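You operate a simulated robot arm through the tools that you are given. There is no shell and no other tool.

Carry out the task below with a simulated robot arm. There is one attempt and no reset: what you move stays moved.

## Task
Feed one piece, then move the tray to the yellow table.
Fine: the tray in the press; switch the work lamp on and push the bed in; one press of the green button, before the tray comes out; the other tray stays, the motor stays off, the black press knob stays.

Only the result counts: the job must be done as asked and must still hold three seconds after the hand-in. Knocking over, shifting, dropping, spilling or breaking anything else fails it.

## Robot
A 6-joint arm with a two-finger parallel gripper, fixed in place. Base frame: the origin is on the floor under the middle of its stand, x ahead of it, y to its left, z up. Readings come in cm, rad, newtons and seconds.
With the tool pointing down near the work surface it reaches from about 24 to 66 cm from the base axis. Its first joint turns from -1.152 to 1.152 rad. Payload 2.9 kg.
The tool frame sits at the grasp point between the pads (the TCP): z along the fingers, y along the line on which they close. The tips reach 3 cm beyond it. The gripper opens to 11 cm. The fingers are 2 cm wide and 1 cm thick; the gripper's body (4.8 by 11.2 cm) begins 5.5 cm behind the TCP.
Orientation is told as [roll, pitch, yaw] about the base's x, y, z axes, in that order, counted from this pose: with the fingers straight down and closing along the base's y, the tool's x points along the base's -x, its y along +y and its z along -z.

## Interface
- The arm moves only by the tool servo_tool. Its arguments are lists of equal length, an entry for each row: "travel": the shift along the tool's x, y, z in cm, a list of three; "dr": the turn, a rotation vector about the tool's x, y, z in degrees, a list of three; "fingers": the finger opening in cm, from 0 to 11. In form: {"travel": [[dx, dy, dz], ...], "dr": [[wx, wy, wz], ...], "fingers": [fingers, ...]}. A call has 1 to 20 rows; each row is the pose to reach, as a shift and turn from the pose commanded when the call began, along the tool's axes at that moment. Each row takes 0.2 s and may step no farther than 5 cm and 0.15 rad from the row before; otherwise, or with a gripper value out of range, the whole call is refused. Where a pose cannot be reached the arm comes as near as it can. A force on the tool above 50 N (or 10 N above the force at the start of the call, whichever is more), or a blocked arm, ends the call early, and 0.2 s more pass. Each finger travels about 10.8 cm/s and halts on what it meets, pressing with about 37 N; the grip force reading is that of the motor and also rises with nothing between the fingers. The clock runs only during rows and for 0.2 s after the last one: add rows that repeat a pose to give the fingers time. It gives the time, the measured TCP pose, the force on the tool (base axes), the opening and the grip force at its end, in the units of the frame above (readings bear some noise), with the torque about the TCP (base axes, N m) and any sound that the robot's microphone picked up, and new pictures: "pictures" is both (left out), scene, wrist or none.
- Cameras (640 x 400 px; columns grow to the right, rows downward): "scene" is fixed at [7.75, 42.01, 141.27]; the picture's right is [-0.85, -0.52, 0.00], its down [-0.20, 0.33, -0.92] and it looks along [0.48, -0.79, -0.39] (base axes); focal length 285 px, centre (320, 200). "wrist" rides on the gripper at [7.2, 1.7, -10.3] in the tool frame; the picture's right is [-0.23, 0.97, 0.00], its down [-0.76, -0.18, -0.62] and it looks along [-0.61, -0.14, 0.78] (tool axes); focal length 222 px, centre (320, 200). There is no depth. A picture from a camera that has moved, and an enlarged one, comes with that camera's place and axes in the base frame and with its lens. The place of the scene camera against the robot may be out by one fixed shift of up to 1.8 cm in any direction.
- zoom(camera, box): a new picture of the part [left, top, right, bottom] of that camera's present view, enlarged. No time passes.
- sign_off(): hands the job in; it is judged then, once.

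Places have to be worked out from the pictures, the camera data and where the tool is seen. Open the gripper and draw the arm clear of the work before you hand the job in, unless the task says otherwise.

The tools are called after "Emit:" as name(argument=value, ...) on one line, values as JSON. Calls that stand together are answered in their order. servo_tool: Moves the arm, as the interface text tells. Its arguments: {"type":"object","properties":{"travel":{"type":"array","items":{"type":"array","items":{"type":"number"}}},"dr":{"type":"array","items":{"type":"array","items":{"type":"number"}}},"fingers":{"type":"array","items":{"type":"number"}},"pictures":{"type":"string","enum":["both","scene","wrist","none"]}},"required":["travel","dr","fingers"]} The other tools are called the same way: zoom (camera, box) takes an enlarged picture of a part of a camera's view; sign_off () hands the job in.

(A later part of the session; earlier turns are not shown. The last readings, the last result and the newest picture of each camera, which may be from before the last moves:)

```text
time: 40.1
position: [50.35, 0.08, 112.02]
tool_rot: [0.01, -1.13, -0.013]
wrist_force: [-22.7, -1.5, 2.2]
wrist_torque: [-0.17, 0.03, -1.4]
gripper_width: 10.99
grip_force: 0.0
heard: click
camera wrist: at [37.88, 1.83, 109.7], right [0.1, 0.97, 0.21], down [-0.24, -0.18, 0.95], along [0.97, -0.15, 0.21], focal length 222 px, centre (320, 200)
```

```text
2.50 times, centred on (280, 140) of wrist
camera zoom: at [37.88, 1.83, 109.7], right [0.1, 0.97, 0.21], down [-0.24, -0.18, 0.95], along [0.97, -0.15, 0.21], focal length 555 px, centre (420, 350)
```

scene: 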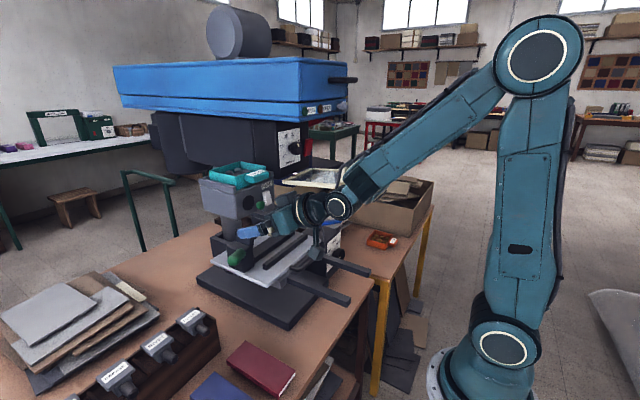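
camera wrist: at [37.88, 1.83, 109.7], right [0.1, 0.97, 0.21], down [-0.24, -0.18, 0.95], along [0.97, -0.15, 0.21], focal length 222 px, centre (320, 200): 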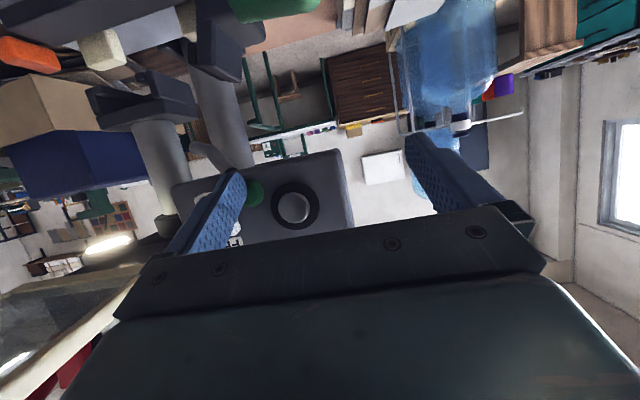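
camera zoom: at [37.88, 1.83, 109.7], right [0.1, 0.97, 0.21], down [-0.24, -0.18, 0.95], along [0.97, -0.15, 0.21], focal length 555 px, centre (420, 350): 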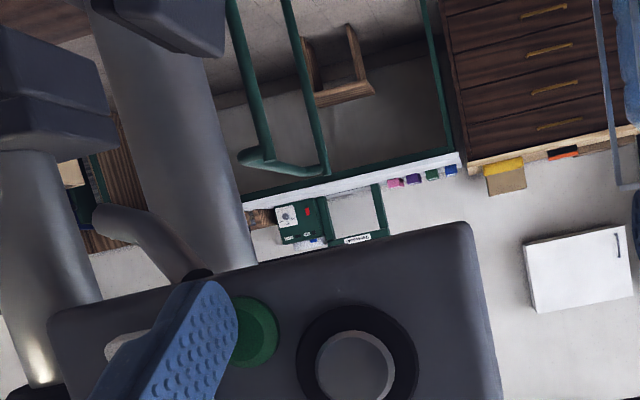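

A click was heard, and a rivet has appeared in the black port, so one piece is fed. I retreat straight back so the button isn't pressed again.

Emit:
servo_tool(travel=[[0.5, 0, -1.0], [1.3, 0, -2.8], [2.1, 0, -4.6], [2.1, 0, -4.6]], dr=[[0, 0, 0], [0, 0, 0], [0, 0, 0], [0, 0, 0]], fingers=[11, 11, 11, 11], pictures="both")

Emit:
zoom(camera="wrist", box=[160, 60, 400, 220])

Emit:
zoom(camera="scene", box=[190, 140, 330, 230])

```text
time: 41.1
position: [45.39, 0.12, 112.03]
tool_rot: [0.015, -1.132, -0.014]
wrist_force: [-0.2, -0.3, -0.3]
wrist_torque: [0.01, 0.01, 0.0]
gripper_width: 11.01
grip_force: 0.1
camera wrist: at [33.03, 1.85, 109.77], right [0.1, 0.97, 0.21], down [-0.24, -0.18, 0.95], along [0.97, -0.14, 0.22], focal length 222 px, centre (320, 200)
```

scene: 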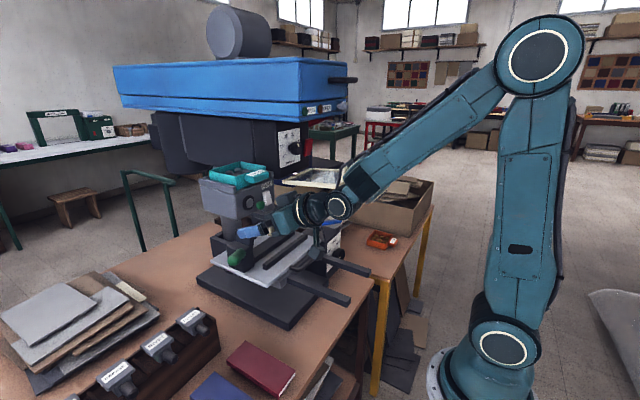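
wrist: 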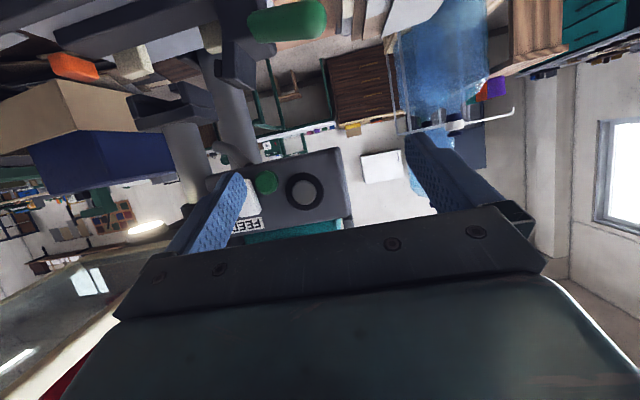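

```text
2.50 times, centred on (280, 140) of wrist
camera zoom: at [33.03, 1.85, 109.77], right [0.1, 0.97, 0.21], down [-0.24, -0.18, 0.95], along [0.97, -0.14, 0.22], focal length 555 px, centre (420, 350)
```

zoom: 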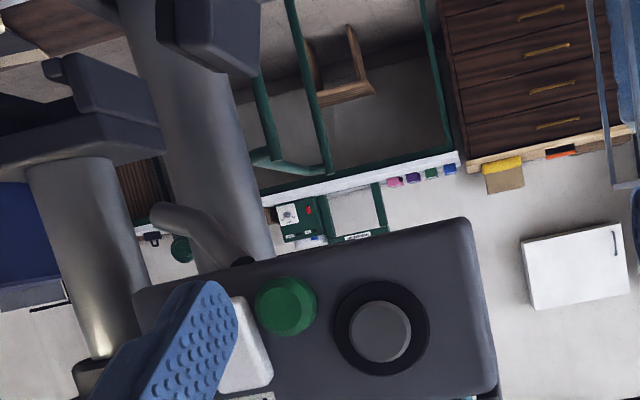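

```text
4.44 times, centred on (260, 185) of scene
camera zoom: at [7.75, 42.01, 141.27], right [-0.85, -0.52, 0.0], down [-0.2, 0.33, -0.92], along [0.48, -0.79, -0.39], focal length 1267 px, centre (587, 267)
```

zoom: 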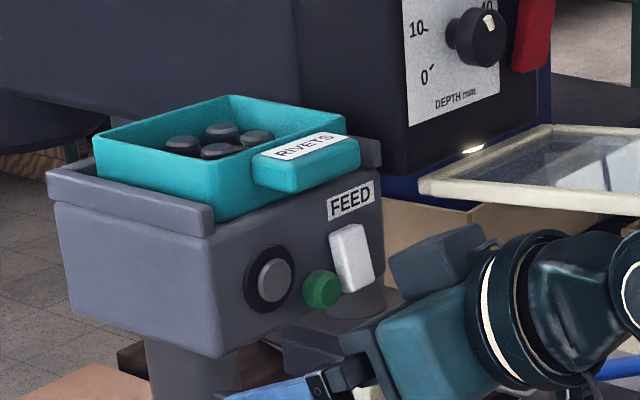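

The green button is released and the port shows the fed piece. Now the tray: I move back and up for a clean view of the RIVETS tab.

Emit:
servo_tool(travel=[[-1.5, 0.5, -3.5], [-3.9, 1, -5.7], [-6.3, 1.5, -7.8], [-8.57, 1.9, -9.99], [-8.57, 1.9, -9.99]], dr=[[0, 3, 0], [0, 7, 0], [0, 11, 0], [0, 15, 0], [0, 15, 0]], fingers=[11, 11, 11, 11, 11], pictures="both")

Emit:
zoom(camera="wrist", box=[220, 110, 380, 220])

Emit:
zoom(camera="scene", box=[195, 150, 285, 215])

```text
time: 42.3
position: [39.91, 2.08, 124.13]
tool_rot: [0.01, -0.873, -0.008]
wrist_force: [0.1, -0.2, 1.3]
wrist_torque: [0.0, -0.03, -0.01]
gripper_width: 11.0
grip_force: 0.2
camera wrist: at [27.32, 3.72, 125.19], right [0.15, 0.97, 0.18], down [0.01, -0.18, 0.98], along [0.99, -0.14, -0.04], focal length 222 px, centre (320, 200)
```

scene: 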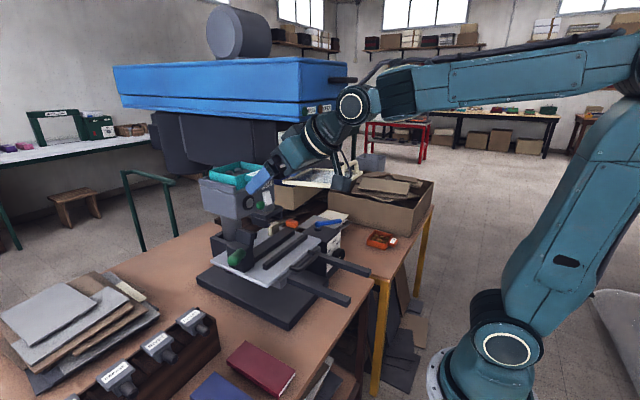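
wrist: 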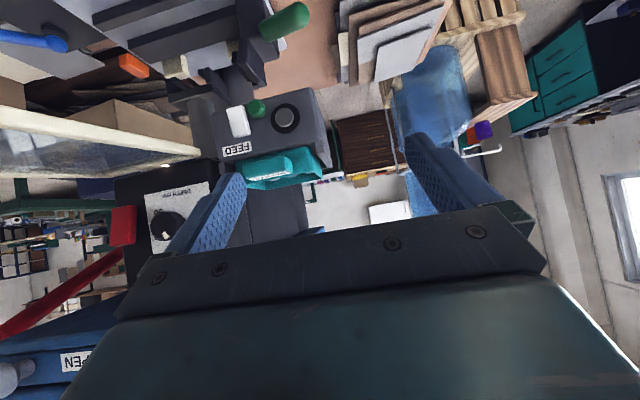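

```text
3.64 times, centred on (300, 165) of wrist
camera zoom: at [27.32, 3.72, 125.19], right [0.15, 0.97, 0.18], down [0.01, -0.18, 0.98], along [0.99, -0.14, -0.04], focal length 808 px, centre (393, 327)
```

zoom: 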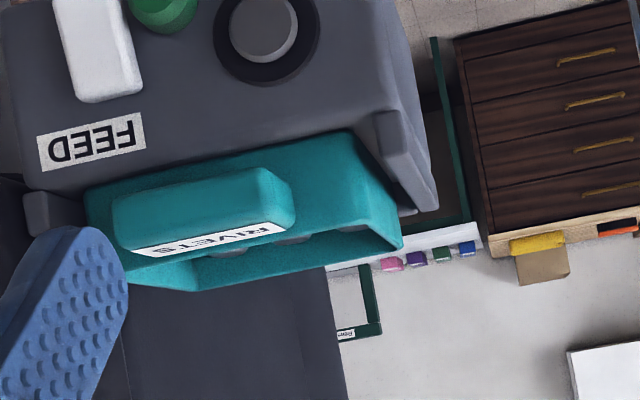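

```text
6.15 times, centred on (240, 182) of scene
camera zoom: at [7.75, 42.01, 141.27], right [-0.85, -0.52, 0.0], down [-0.2, 0.33, -0.92], along [0.48, -0.79, -0.39], focal length 1755 px, centre (812, 308)
```

zoom: 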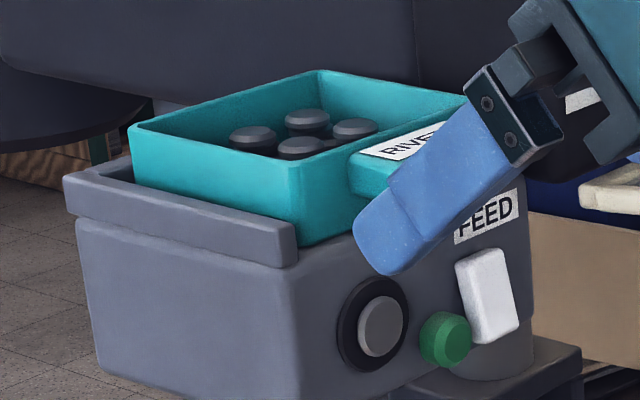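

The tab measures about x 52.7–55.4, y -8.4..-3.1, z 118.5–120.2, and the tray bottom is at about z≈117. I'll straddle the tab with a -55° tilt and a 7.5 cm opening, first lining up in front of it, below the RUN button level.

Emit:
servo_tool(travel=[[0.25, -1.5, 2.82], [-0.58, -5.0, 4.74], [-1.93, -7.83, 6.34], [-1.93, -7.83, 6.34]], dr=[[0, -2, 0], [0, -4, 0], [0, -5, 0], [0, -5, 0]], fingers=[9, 7.5, 7.5, 7.5], pictures="both")

Emit:
zoom(camera="wrist", box=[220, 110, 400, 230])

Emit:
zoom(camera="scene", box=[215, 90, 365, 215])

```text
time: 43.3
position: [45.98, -5.8, 121.52]
tool_rot: [0.011, -0.959, -0.01]
wrist_force: [0.4, -0.5, 0.7]
wrist_torque: [-0.02, -0.02, 0.03]
gripper_width: 7.49
grip_force: 0.0
camera wrist: at [33.31, -4.08, 121.36], right [0.13, 0.97, 0.19], down [-0.07, -0.18, 0.98], along [0.99, -0.14, 0.05], focal length 222 px, centre (320, 200)
```

scene: 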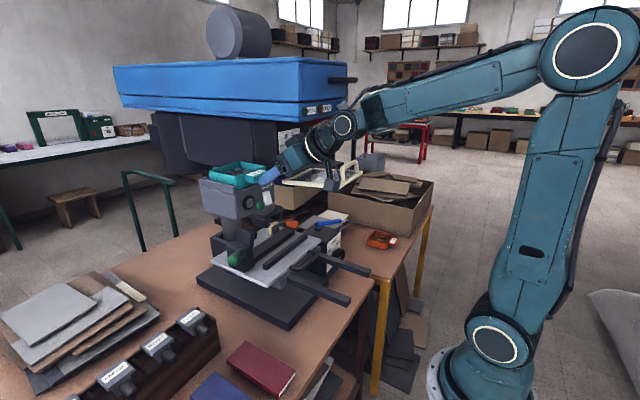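
wrist: 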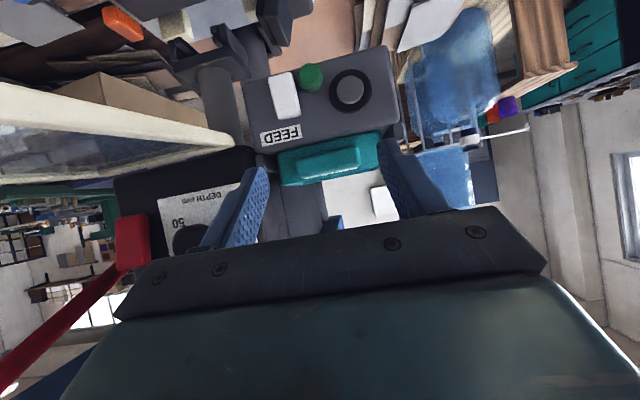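

```text
3.33 times, centred on (310, 170) of wrist
camera zoom: at [33.31, -4.08, 121.36], right [0.13, 0.97, 0.19], down [-0.07, -0.18, 0.98], along [0.99, -0.14, 0.05], focal length 740 px, centre (353, 300)
```

zoom: 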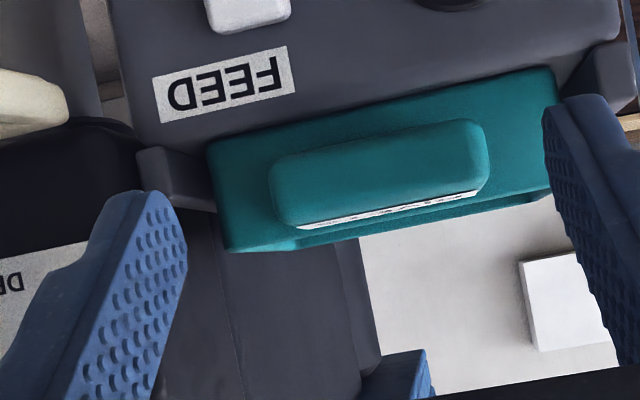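

```text
3.20 times, centred on (290, 152) of scene
camera zoom: at [7.75, 42.01, 141.27], right [-0.85, -0.52, 0.0], down [-0.2, 0.33, -0.92], along [0.48, -0.79, -0.39], focal length 912 px, centre (416, 352)
```

zoom: 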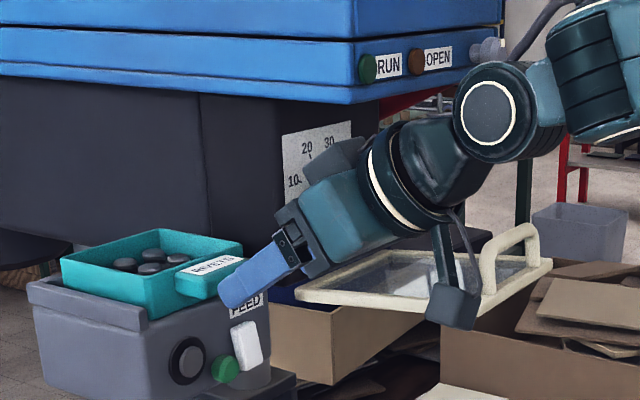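

The tab is centred at y≈-5.78 and the fingers straddle it. I advance to the grasp position with the fingers still open.

Emit:
servo_tool(travel=[[-0.8, 0, 1.5], [-1.6, 0, 3.0], [-2.2, 0, 4.2], [-2.75, 0, 5.18], [-2.75, 0, 5.18]], dr=[[0, 0, 0], [0, 0, 0], [0, 0, 0], [0, 0, 0], [0, 0, 0]], fingers=[7.5, 7.5, 7.5, 7.5, 7.5], pictures="both")

Emit:
zoom(camera="wrist", box=[220, 100, 420, 230])

Emit:
zoom(camera="scene", box=[195, 130, 315, 215])

```text
time: 44.5
position: [51.95, -5.56, 120.73]
tool_rot: [0.012, -0.959, -0.01]
wrist_force: [0.3, 0.1, -0.5]
wrist_torque: [0.01, 0.02, -0.01]
gripper_width: 7.49
grip_force: 0.1
camera wrist: at [39.25, -3.94, 120.62], right [0.13, 0.97, 0.19], down [-0.07, -0.18, 0.98], along [0.99, -0.14, 0.05], focal length 222 px, centre (320, 200)
```

scene: 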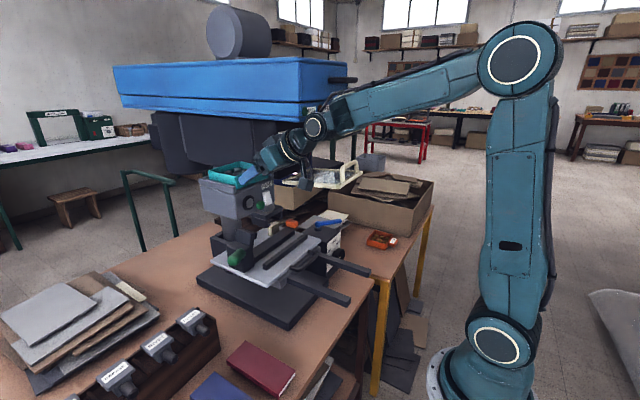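
wrist: 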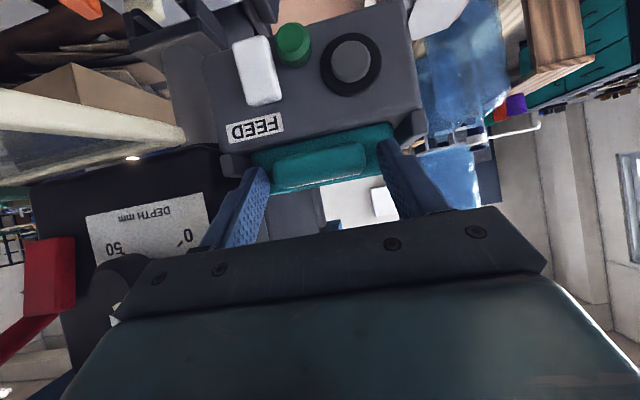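

```text
3.08 times, centred on (320, 165) of wrist
camera zoom: at [39.25, -3.94, 120.62], right [0.13, 0.97, 0.19], down [-0.07, -0.18, 0.98], along [0.99, -0.14, 0.05], focal length 684 px, centre (320, 308)
```

zoom: 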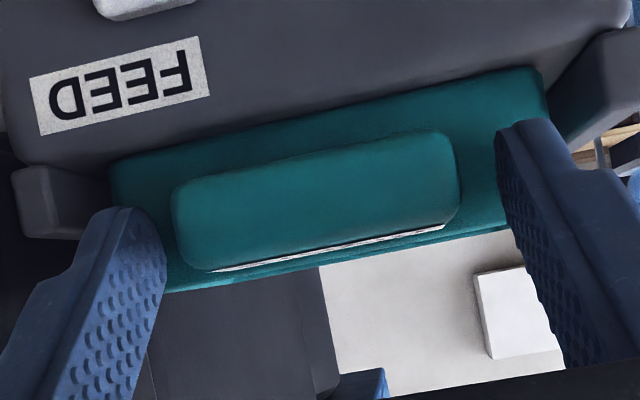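

```text
4.71 times, centred on (255, 172) of scene
camera zoom: at [7.75, 42.01, 141.27], right [-0.85, -0.52, 0.0], down [-0.2, 0.33, -0.92], along [0.48, -0.79, -0.39], focal length 1342 px, centre (626, 329)
```

zoom: 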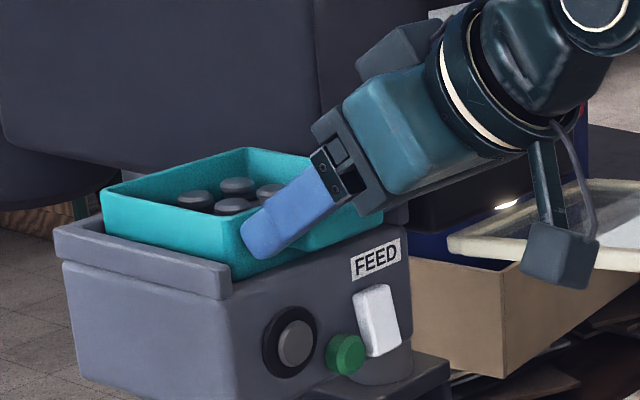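

The fingers straddle the tab with a slight offset. I nudge 0.17 cm toward -y and close on it.

Emit:
servo_tool(travel=[[0, -0.17, 0], [0, -0.17, 0], [0, -0.17, 0], [0, -0.17, 0], [0, -0.17, 0]], dr=[[0, 0, 0], [0, 0, 0], [0, 0, 0], [0, 0, 0], [0, 0, 0]], fingers=[6.6, 5.8, 4.5, 3.5, 3.0], pictures="both")

Emit:
zoom(camera="wrist", box=[220, 100, 420, 230])

Emit:
zoom(camera="scene", box=[195, 130, 315, 215])

```text
time: 45.7
position: [51.89, -5.75, 120.78]
tool_rot: [0.011, -0.958, -0.01]
wrist_force: [0.4, -0.5, 0.4]
wrist_torque: [0.02, -0.05, -0.03]
gripper_width: 5.57
grip_force: 37.1
camera wrist: at [39.24, -4.17, 120.6], right [0.13, 0.97, 0.19], down [-0.07, -0.18, 0.98], along [0.99, -0.14, 0.05], focal length 222 px, centre (320, 200)
```

scene: 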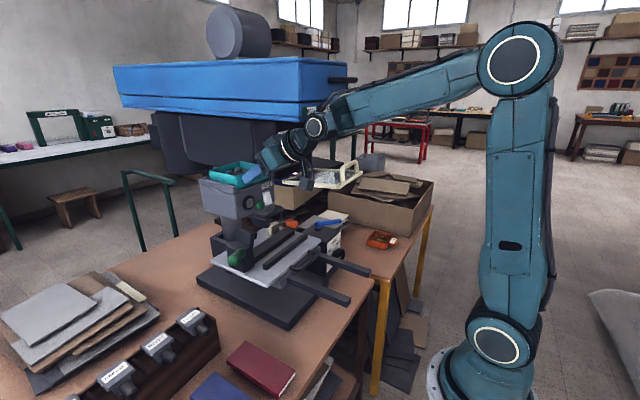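
wrist: 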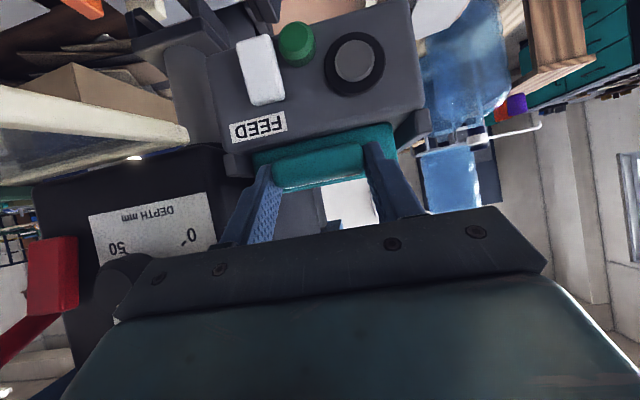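

```text
3.08 times, centred on (320, 165) of wrist
camera zoom: at [39.24, -4.17, 120.6], right [0.13, 0.97, 0.19], down [-0.07, -0.18, 0.98], along [0.99, -0.14, 0.05], focal length 684 px, centre (320, 308)
```

zoom: 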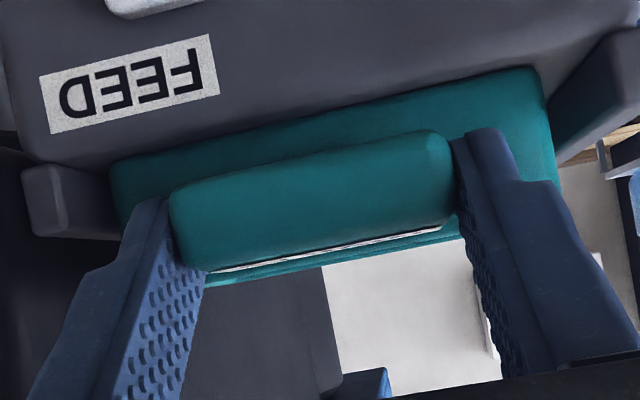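

```text
4.71 times, centred on (255, 172) of scene
camera zoom: at [7.75, 42.01, 141.27], right [-0.85, -0.52, 0.0], down [-0.2, 0.33, -0.92], along [0.48, -0.79, -0.39], focal length 1342 px, centre (626, 329)
```

zoom: 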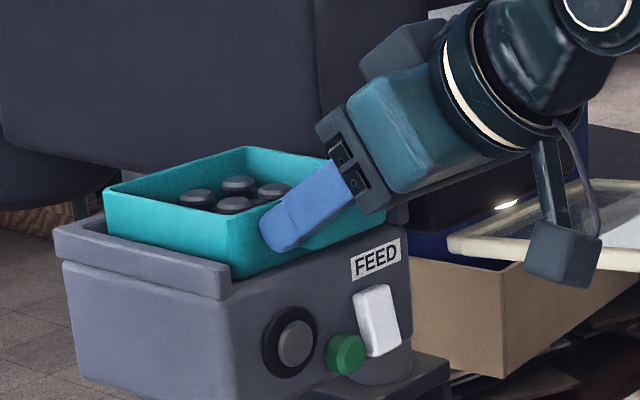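

The grip is firm (5.57 cm wide, 37 N). I make a small test lift of 0.6 cm to see how the tray responds.

Emit:
servo_tool(travel=[[-0.25, 0, -0.17], [-0.49, 0, -0.34], [-0.49, 0, -0.34]], dr=[[0, 0, 0], [0, 0, 0], [0, 0, 0]], fingers=[3, 3, 3], pictures="both")

Emit:
zoom(camera="scene", box=[195, 130, 315, 215])

```text
time: 46.5
position: [52.0, -5.83, 121.25]
tool_rot: [0.009, -0.959, -0.007]
wrist_force: [-0.7, 0.8, -2.7]
wrist_torque: [0.05, 0.1, 0.01]
gripper_width: 5.55
grip_force: 36.1
camera wrist: at [39.22, -4.2, 121.19], right [0.13, 0.97, 0.19], down [-0.07, -0.18, 0.98], along [0.99, -0.14, 0.05], focal length 222 px, centre (320, 200)
```

scene: 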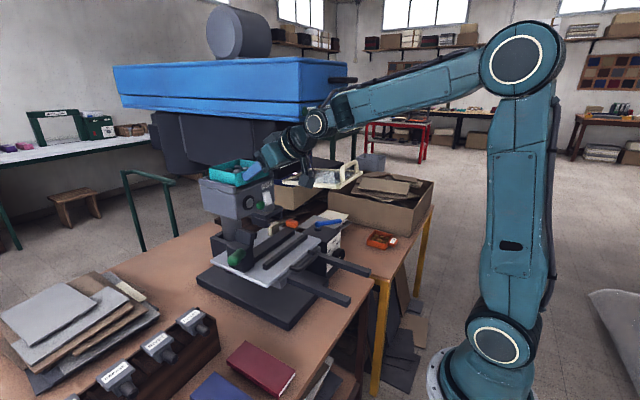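
wrist: 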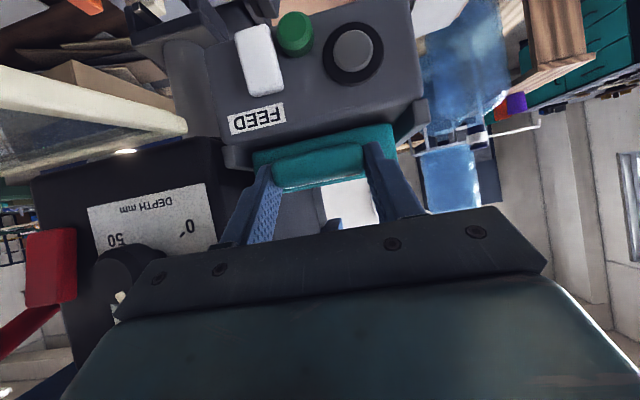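

```text
4.71 times, centred on (255, 172) of scene
camera zoom: at [7.76, 42.01, 141.27], right [-0.85, -0.52, 0.0], down [-0.2, 0.33, -0.92], along [0.48, -0.79, -0.39], focal length 1342 px, centre (626, 329)
```

zoom: 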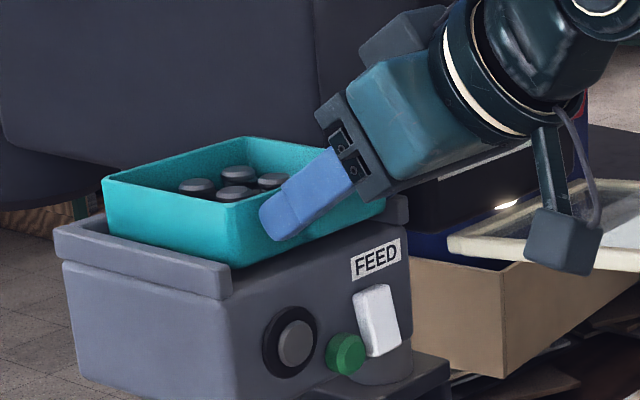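

The whole tray lifted cleanly (about 2.7 N), still level. Now I pull it straight out toward -x between the rails.

Emit:
servo_tool(travel=[[-0.33, 0, -0.23], [0.34, 0, -1.35], [1.08, 0, -2.42], [1.83, 0, -3.48], [2.58, 0, -4.54], [3.32, 0, -5.61], [4.07, 0, -6.67], [4.82, 0, -7.74], [5.56, 0, -8.8], [6.31, 0, -9.87], [7.06, 0, -10.93], [7.06, 0, -10.93]], dr=[[0, 0, 0], [0, 0, 0], [0, 0, 0], [0, 0, 0], [0, 0, 0], [0, 0, 0], [0, 0, 0], [0, 0, 0], [0, 0, 0], [0, 0, 0], [0, 0, 0], [0, 0, 0]], fingers=[3, 3, 3, 3, 3, 3, 3, 3, 3, 3, 3, 3], pictures="both")

Emit:
zoom(camera="scene", box=[205, 120, 365, 220])

Emit:
zoom(camera="wrist", box=[160, 60, 460, 240])

```text
time: 49.1
position: [38.84, -5.74, 121.73]
tool_rot: [0.01, -0.958, -0.008]
wrist_force: [0.9, -0.2, -2.0]
wrist_torque: [-0.01, 0.14, -0.02]
gripper_width: 5.54
grip_force: 37.0
camera wrist: at [26.22, -4.21, 121.69], right [0.13, 0.97, 0.19], down [-0.07, -0.18, 0.98], along [0.99, -0.14, 0.05], focal length 222 px, centre (320, 200)
```

scene: 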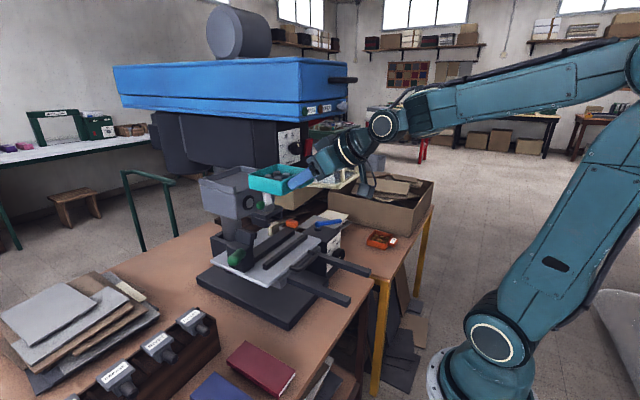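
wrist: 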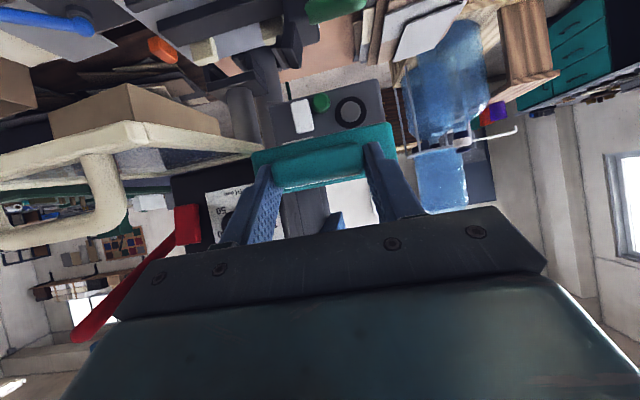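

```text
4.00 times, centred on (285, 170) of scene
camera zoom: at [7.75, 42.01, 141.27], right [-0.85, -0.52, 0.0], down [-0.2, 0.33, -0.92], along [0.48, -0.79, -0.39], focal length 1140 px, centre (460, 320)
```

zoom: 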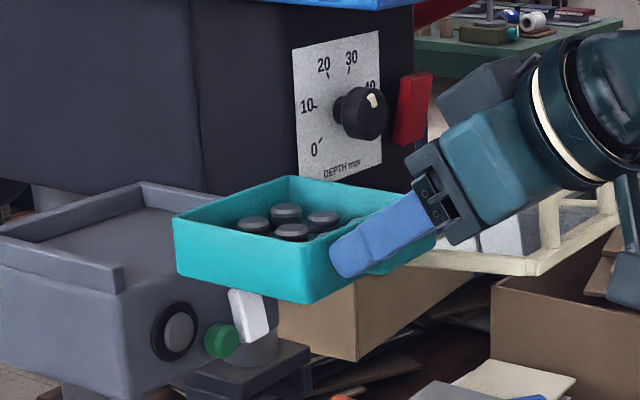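

```text
2.13 times, centred on (310, 150) of wrist
camera zoom: at [26.22, -4.21, 121.69], right [0.13, 0.97, 0.19], down [-0.07, -0.18, 0.98], along [0.99, -0.14, 0.05], focal length 474 px, centre (341, 307)
```

zoom: 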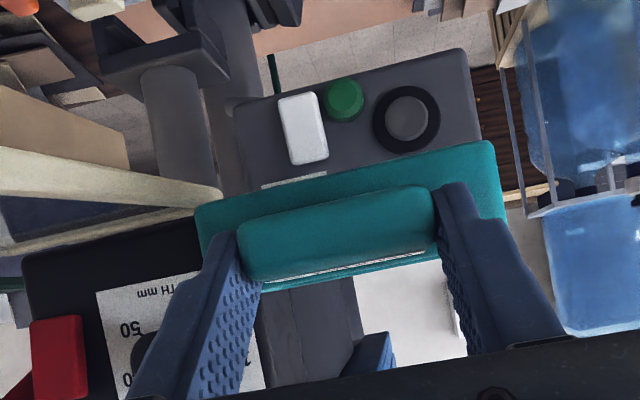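

The tray is out, level and firmly held; its far end is about 1.7 cm clear of the feed buttons. I lower it straight down in front of the feed unit so it can pass beneath the glass guard (bottom ≈ z 114).

Emit:
servo_tool(travel=[[1.64, 0, 1.15], [3.27, 0, 2.3], [4.91, 0, 3.45], [6.55, 0, 4.59], [8.19, 0, 5.74], [9.82, 0, 6.89]], dr=[[0, 0, 0], [0, 0, 0], [0, 0, 0], [0, 0, 0], [0, 0, 0], [0, 0, 0]], fingers=[3, 3, 3, 3, 3, 3], pictures="scene")

Emit:
zoom(camera="scene", box=[205, 140, 365, 260])

```text
time: 50.5
position: [38.95, -5.65, 109.76]
tool_rot: [0.009, -0.959, -0.008]
wrist_force: [-0.2, -0.1, -2.0]
wrist_torque: [0.0, 0.1, -0.02]
gripper_width: 5.56
grip_force: 36.8
```

scene: 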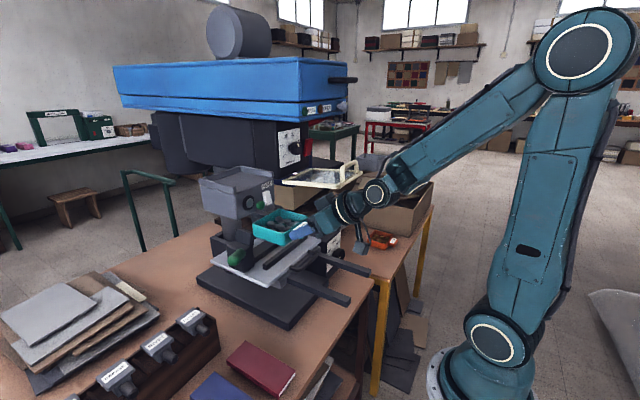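

```text
3.33 times, centred on (285, 200) of scene
camera zoom: at [7.75, 42.01, 141.27], right [-0.85, -0.52, 0.0], down [-0.2, 0.33, -0.92], along [0.48, -0.79, -0.39], focal length 950 px, centre (437, 200)
```

zoom: 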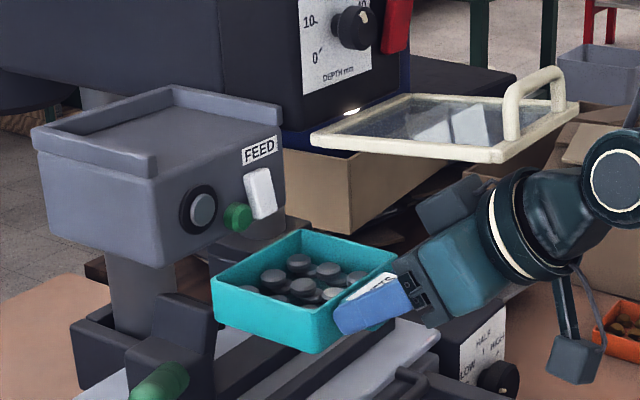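

Emit:
servo_tool(travel=[[1.64, 0, 1.15], [3.27, 0, 2.3], [4.91, 0, 3.45], [6.2, 0, 4.3], [7.37, 0, 5.17]], dr=[[0, 0, 0], [0, 0, 0], [0, 0, 0], [0, 0, 0], [0, 0, 0]], fingers=[3, 3, 3, 3, 3], pictures="both")

Emit:
zoom(camera="scene", box=[225, 170, 385, 290])

```text
time: 51.7
position: [40.43, -6.04, 101.33]
tool_rot: [0.011, -0.957, -0.009]
wrist_force: [0.1, 0.1, -2.4]
wrist_torque: [0.02, 0.1, 0.0]
gripper_width: 5.57
grip_force: 37.1
out of reach, approached as far as the arm can: row 3, 4, 5
camera wrist: at [27.67, -4.44, 101.33], right [0.13, 0.97, 0.19], down [-0.07, -0.18, 0.98], along [0.99, -0.14, 0.05], focal length 222 px, centre (320, 200)
```

scene: 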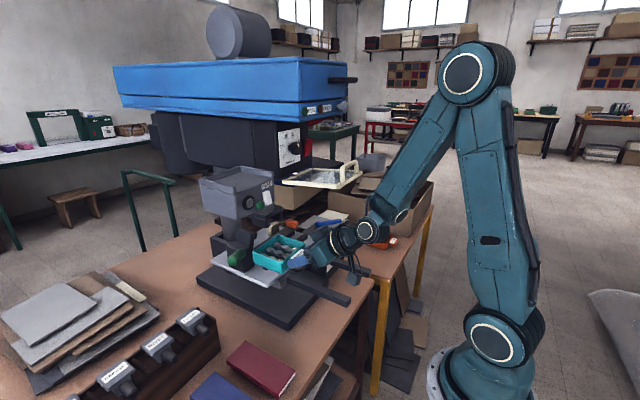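
wrist: 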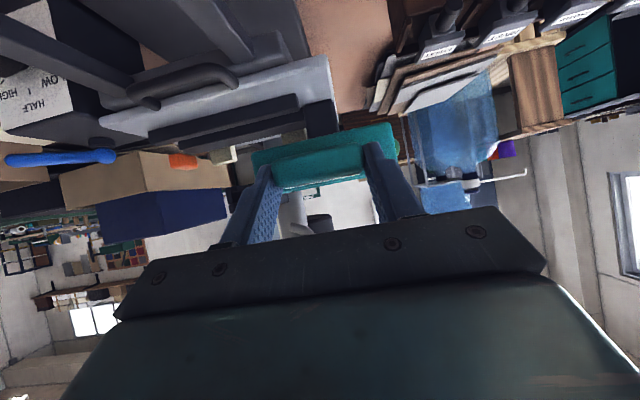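

```text
3.33 times, centred on (305, 230) of scene
camera zoom: at [7.75, 42.01, 141.27], right [-0.85, -0.52, 0.0], down [-0.2, 0.33, -0.92], along [0.48, -0.79, -0.39], focal length 950 px, centre (370, 100)
```

zoom: 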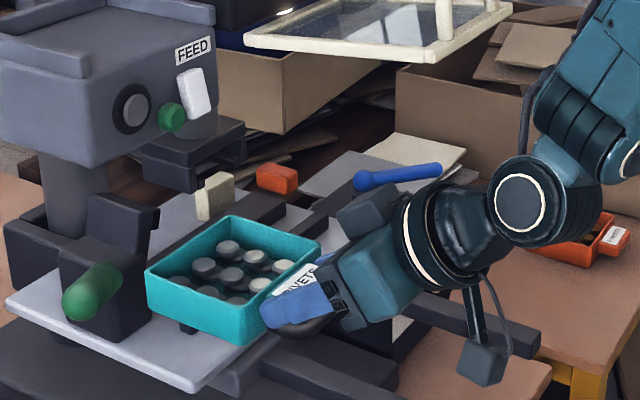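

The arm is near its inner reach limit but holding fine, with the tray level and clear. I sweep toward -y under the guard, yawing gradually toward the yellow table (first half).

Emit:
servo_tool(travel=[[0.13, -2.46, -0.19], [0.31, -4.96, -0.43], [0.59, -7.46, -0.84], [1.0, -9.96, -1.41], [1.4, -12.46, -1.99], [1.74, -14.96, -2.48], [2.09, -17.46, -2.97], [2.38, -19.96, -3.38]], dr=[[1.23, 0, 0.86], [2.86, 0, 2.02], [4.5, 0, 3.17], [6.13, 0, 4.32], [7.36, 0, 5.18], [8.99, 0, 6.33], [11.04, 0, 7.77], [13.08, 0, 9.21]], fingers=[3, 3, 3, 3, 3, 3, 3, 3], pictures="both")

Emit:
zoom(camera="scene", box=[245, 150, 425, 290])

```text
time: 53.5
position: [36.33, -26.07, 101.04]
tool_rot: [0.01, -0.956, -0.29]
wrist_force: [0.5, -0.5, -1.8]
wrist_torque: [-0.01, 0.09, -0.06]
gripper_width: 5.57
grip_force: 37.0
camera wrist: at [24.62, -20.92, 100.94], right [0.4, 0.9, 0.19], down [-0.12, -0.16, 0.98], along [0.91, -0.41, 0.04], focal length 222 px, centre (320, 200)
```

scene: 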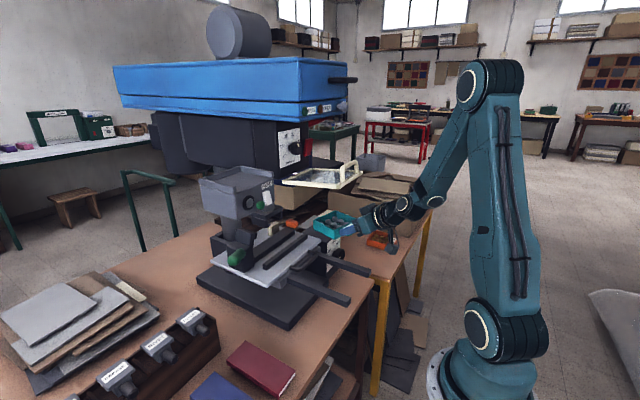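
wrist: 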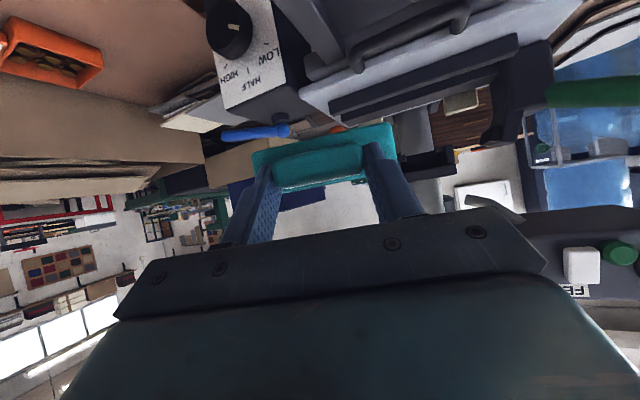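

```text
2.86 times, centred on (335, 220) of scene
camera zoom: at [7.75, 42.01, 141.27], right [-0.85, -0.52, 0.0], down [-0.2, 0.33, -0.92], along [0.48, -0.79, -0.39], focal length 815 px, centre (277, 143)
```

zoom: 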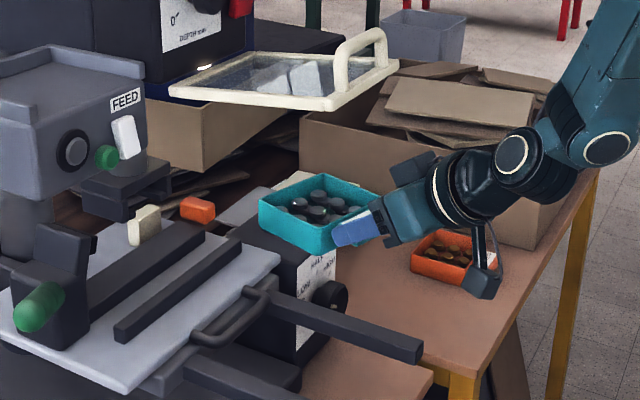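

The tray is passing well clear. I continue the sweep to above the free area of the yellow table at about TCP (41,-52.5), yaw -30°.

Emit:
servo_tool(travel=[[-0.22, -2.42, 0.31], [-0.52, -4.88, 0.74], [-0.82, -7.33, 1.17], [-1.18, -9.75, 1.67], [-1.79, -12.25, 2.54], [-2.57, -14.67, 3.64], [-3.33, -16.99, 4.72], [-4.51, -19.3, 6.39], [-5.76, -21.68, 8.16], [-6.94, -23.99, 9.83], [-6.94, -23.99, 9.83]], dr=[[1.55, 0, 1.1], [3.59, 0, 2.54], [5.23, 0, 3.69], [6.86, 0, 4.84], [8.25, 0, 5.82], [9.56, 0, 6.75], [10.95, 0, 7.73], [10.95, 0, 7.73], [10.95, 0, 7.73], [10.95, 0, 7.73], [10.95, 0, 7.73]], fingers=[3, 3, 3, 3, 3, 3, 3, 3, 3, 3, 3], pictures="both")

Emit:
zoom(camera="scene", box=[285, 150, 465, 290])

Emit:
zoom(camera="wrist", box=[0, 0, 400, 220])

```text
time: 55.9
position: [41.17, -52.52, 101.08]
tool_rot: [0.01, -0.955, -0.524]
wrist_force: [1.4, 0.0, -1.5]
wrist_torque: [0.07, 0.08, 0.02]
gripper_width: 5.55
grip_force: 37.2
camera wrist: at [30.93, -44.87, 101.1], right [0.59, 0.78, 0.19], down [-0.15, -0.13, 0.98], along [0.79, -0.61, 0.04], focal length 222 px, centre (320, 200)
```

scene: 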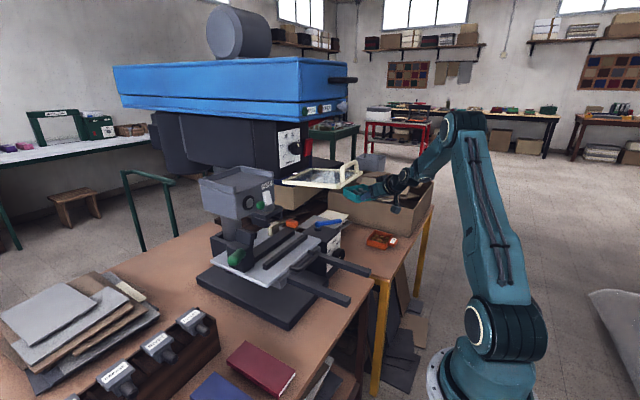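
wrist: 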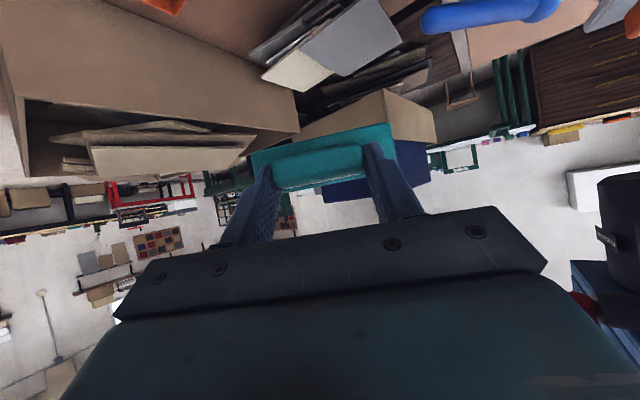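

```text
2.86 times, centred on (375, 220) of scene
camera zoom: at [7.76, 42.0, 141.27], right [-0.85, -0.52, 0.0], down [-0.2, 0.33, -0.92], along [0.48, -0.79, -0.39], focal length 815 px, centre (163, 143)
```

zoom: 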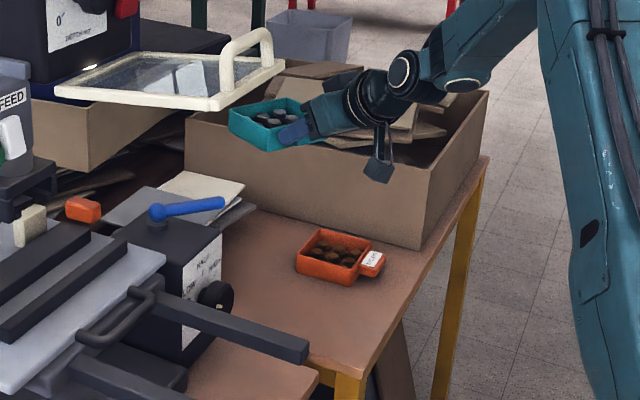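

```text
1.60 times, centred on (200, 110) of wrist
camera zoom: at [30.93, -44.87, 101.1], right [0.59, 0.78, 0.19], down [-0.15, -0.13, 0.98], along [0.79, -0.61, 0.04], focal length 355 px, centre (512, 344)
```

zoom: 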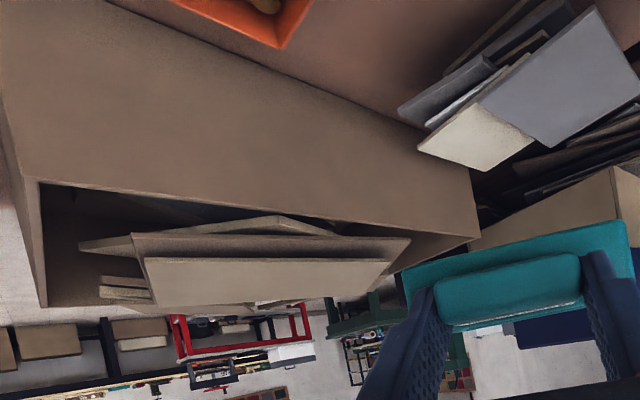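

The tray hovers over the free part of the yellow table, whose top is at z≈70 (its corner projects exactly as computed). The footprint is about 2.8 cm clear of the orange tray and 2 cm inside the edge. I descend most of the way.

Emit:
servo_tool(travel=[[2.45, 0, 1.73], [4.9, 0, 3.47], [7.35, 0, 5.2], [9.8, 0, 6.93], [12.25, 0, 8.66], [14.7, 0, 10.4], [17.14, 0, 12.13], [18.37, 0, 12.99]], dr=[[0, 0, 0], [0, 0, 0], [0, 0, 0], [0, 0, 0], [0, 0, 0], [0, 0, 0], [0, 0, 0], [0, 0, 0]], fingers=[3, 3, 3, 3, 3, 3, 3, 3], pictures="both")

Emit:
zoom(camera="scene", box=[305, 190, 445, 300])

Emit:
zoom(camera="wrist", box=[120, 20, 480, 220])

```text
time: 57.7
position: [41.03, -52.15, 78.29]
tool_rot: [0.011, -0.955, -0.522]
wrist_force: [-0.2, 0.2, -1.6]
wrist_torque: [0.08, 0.06, 0.02]
gripper_width: 5.53
grip_force: 36.8
camera wrist: at [30.85, -44.64, 78.26], right [0.59, 0.78, 0.19], down [-0.15, -0.13, 0.98], along [0.79, -0.61, 0.04], focal length 222 px, centre (320, 200)
```

scene: 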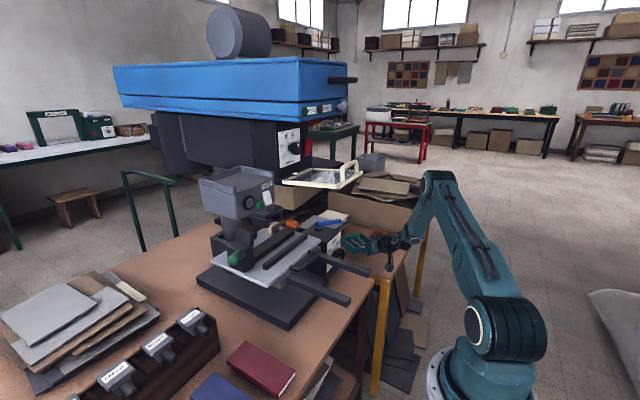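
wrist: 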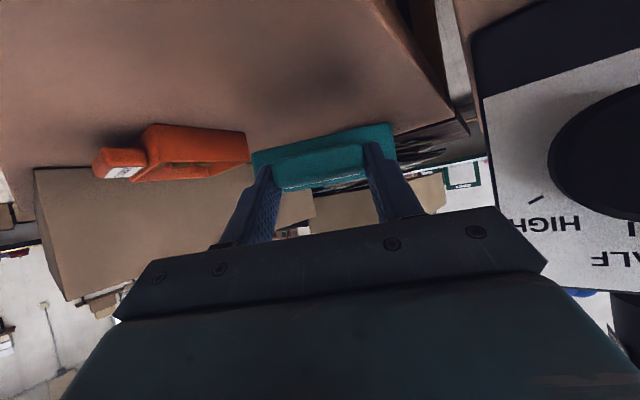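

```text
3.64 times, centred on (375, 245) of scene
camera zoom: at [7.75, 42.01, 141.27], right [-0.85, -0.52, 0.0], down [-0.2, 0.33, -0.92], along [0.48, -0.79, -0.39], focal length 1037 px, centre (120, 36)
```

zoom: 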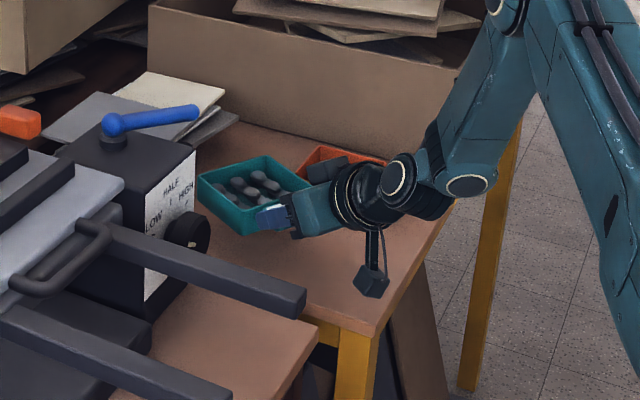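

```text
1.78 times, centred on (300, 120) of wrist
camera zoom: at [30.85, -44.64, 78.26], right [0.59, 0.78, 0.19], down [-0.15, -0.13, 0.98], along [0.79, -0.61, 0.04], focal length 395 px, centre (356, 342)
```

zoom: 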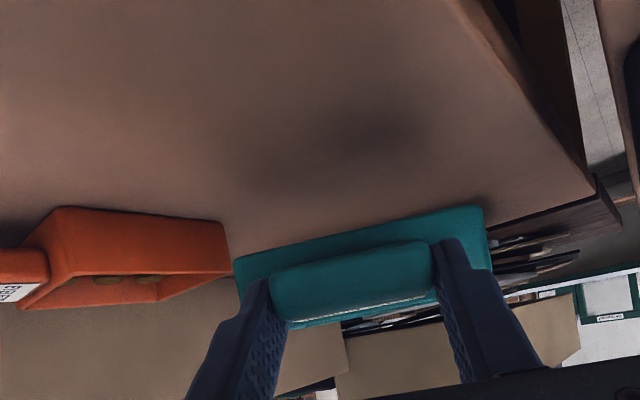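

The spacing to the orange tray is fine. I shift about 1.5 cm further along the pointing direction (deeper onto the table) and lower to just above contact.

Emit:
servo_tool(travel=[[0.55, 0, 1.31], [1.18, 0, 2.67], [1.83, 0, 3.13], [2.16, 0, 3.36], [2.16, 0, 3.36]], dr=[[0, 0, 0], [0, 0, 0], [0, 0, 0], [0, 0, 0], [0, 0, 0]], fingers=[3, 3, 3, 3, 3], pictures="both")

Emit:
zoom(camera="scene", box=[315, 205, 425, 290])

Emit:
zoom(camera="wrist", box=[120, 20, 480, 220])

```text
time: 58.9
position: [42.41, -53.09, 74.68]
tool_rot: [0.011, -0.955, -0.522]
wrist_force: [-0.1, 0.6, -1.5]
wrist_torque: [0.07, 0.05, -0.01]
gripper_width: 5.53
grip_force: 37.1
camera wrist: at [32.28, -45.47, 74.62], right [0.59, 0.78, 0.19], down [-0.15, -0.13, 0.98], along [0.79, -0.61, 0.04], focal length 222 px, centre (320, 200)
```

scene: 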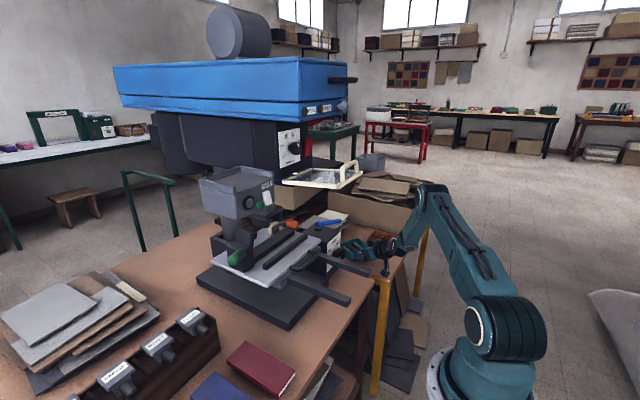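
wrist: 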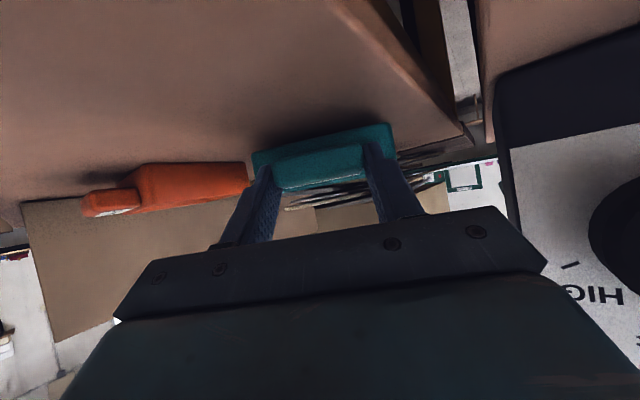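

```text
4.71 times, centred on (370, 248) of scene
camera zoom: at [7.75, 42.01, 141.27], right [-0.85, -0.52, 0.0], down [-0.2, 0.33, -0.92], along [0.48, -0.79, -0.39], focal length 1342 px, centre (85, -24)
```

zoom: 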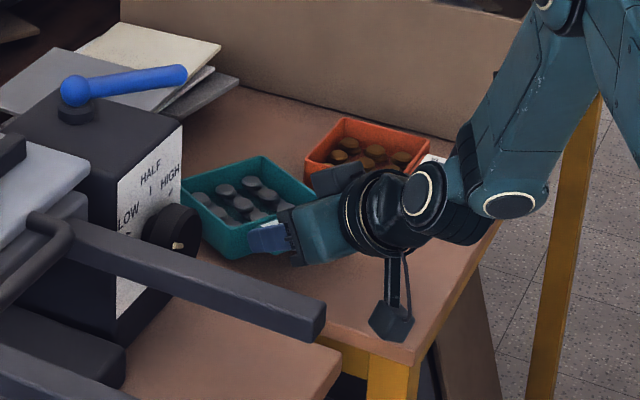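

```text
1.78 times, centred on (300, 120) of wrist
camera zoom: at [32.28, -45.47, 74.62], right [0.59, 0.78, 0.19], down [-0.15, -0.13, 0.98], along [0.79, -0.61, 0.04], focal length 395 px, centre (356, 342)
```

zoom: 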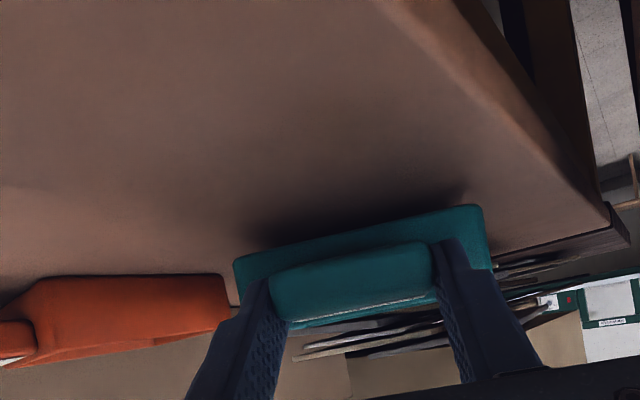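

Just above the table now (tray bottom about 0.9 cm up). I lower in small steps and watch for the weight transfer.

Emit:
servo_tool(travel=[[0.33, 0, 0.23], [0.57, 0, 0.4], [0.57, 0, 0.4]], dr=[[0, 0, 0], [0, 0, 0], [0, 0, 0]], fingers=[3, 3, 3], pictures="wrist")

Emit:
zoom(camera="wrist", box=[220, 80, 420, 220])

```text
time: 59.7
position: [42.42, -53.12, 74.11]
tool_rot: [0.01, -0.954, -0.522]
wrist_force: [0.2, 0.2, -1.4]
wrist_torque: [0.07, 0.07, 0.01]
gripper_width: 5.55
grip_force: 37.5
camera wrist: at [32.27, -45.46, 73.94], right [0.59, 0.78, 0.19], down [-0.15, -0.13, 0.98], along [0.79, -0.61, 0.04], focal length 222 px, centre (320, 200)
```

wrist: 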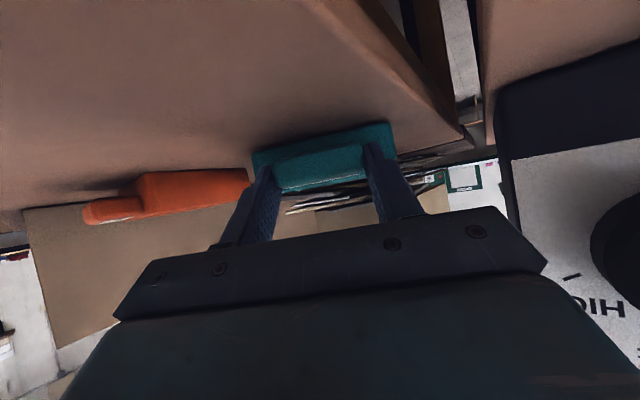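

```text
2.86 times, centred on (320, 150) of wrist
camera zoom: at [32.27, -45.46, 73.94], right [0.59, 0.78, 0.19], down [-0.15, -0.13, 0.98], along [0.79, -0.61, 0.04], focal length 635 px, centre (320, 343)
```

zoom: 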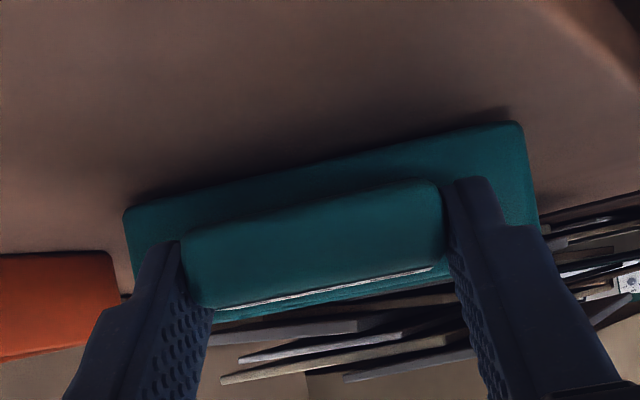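

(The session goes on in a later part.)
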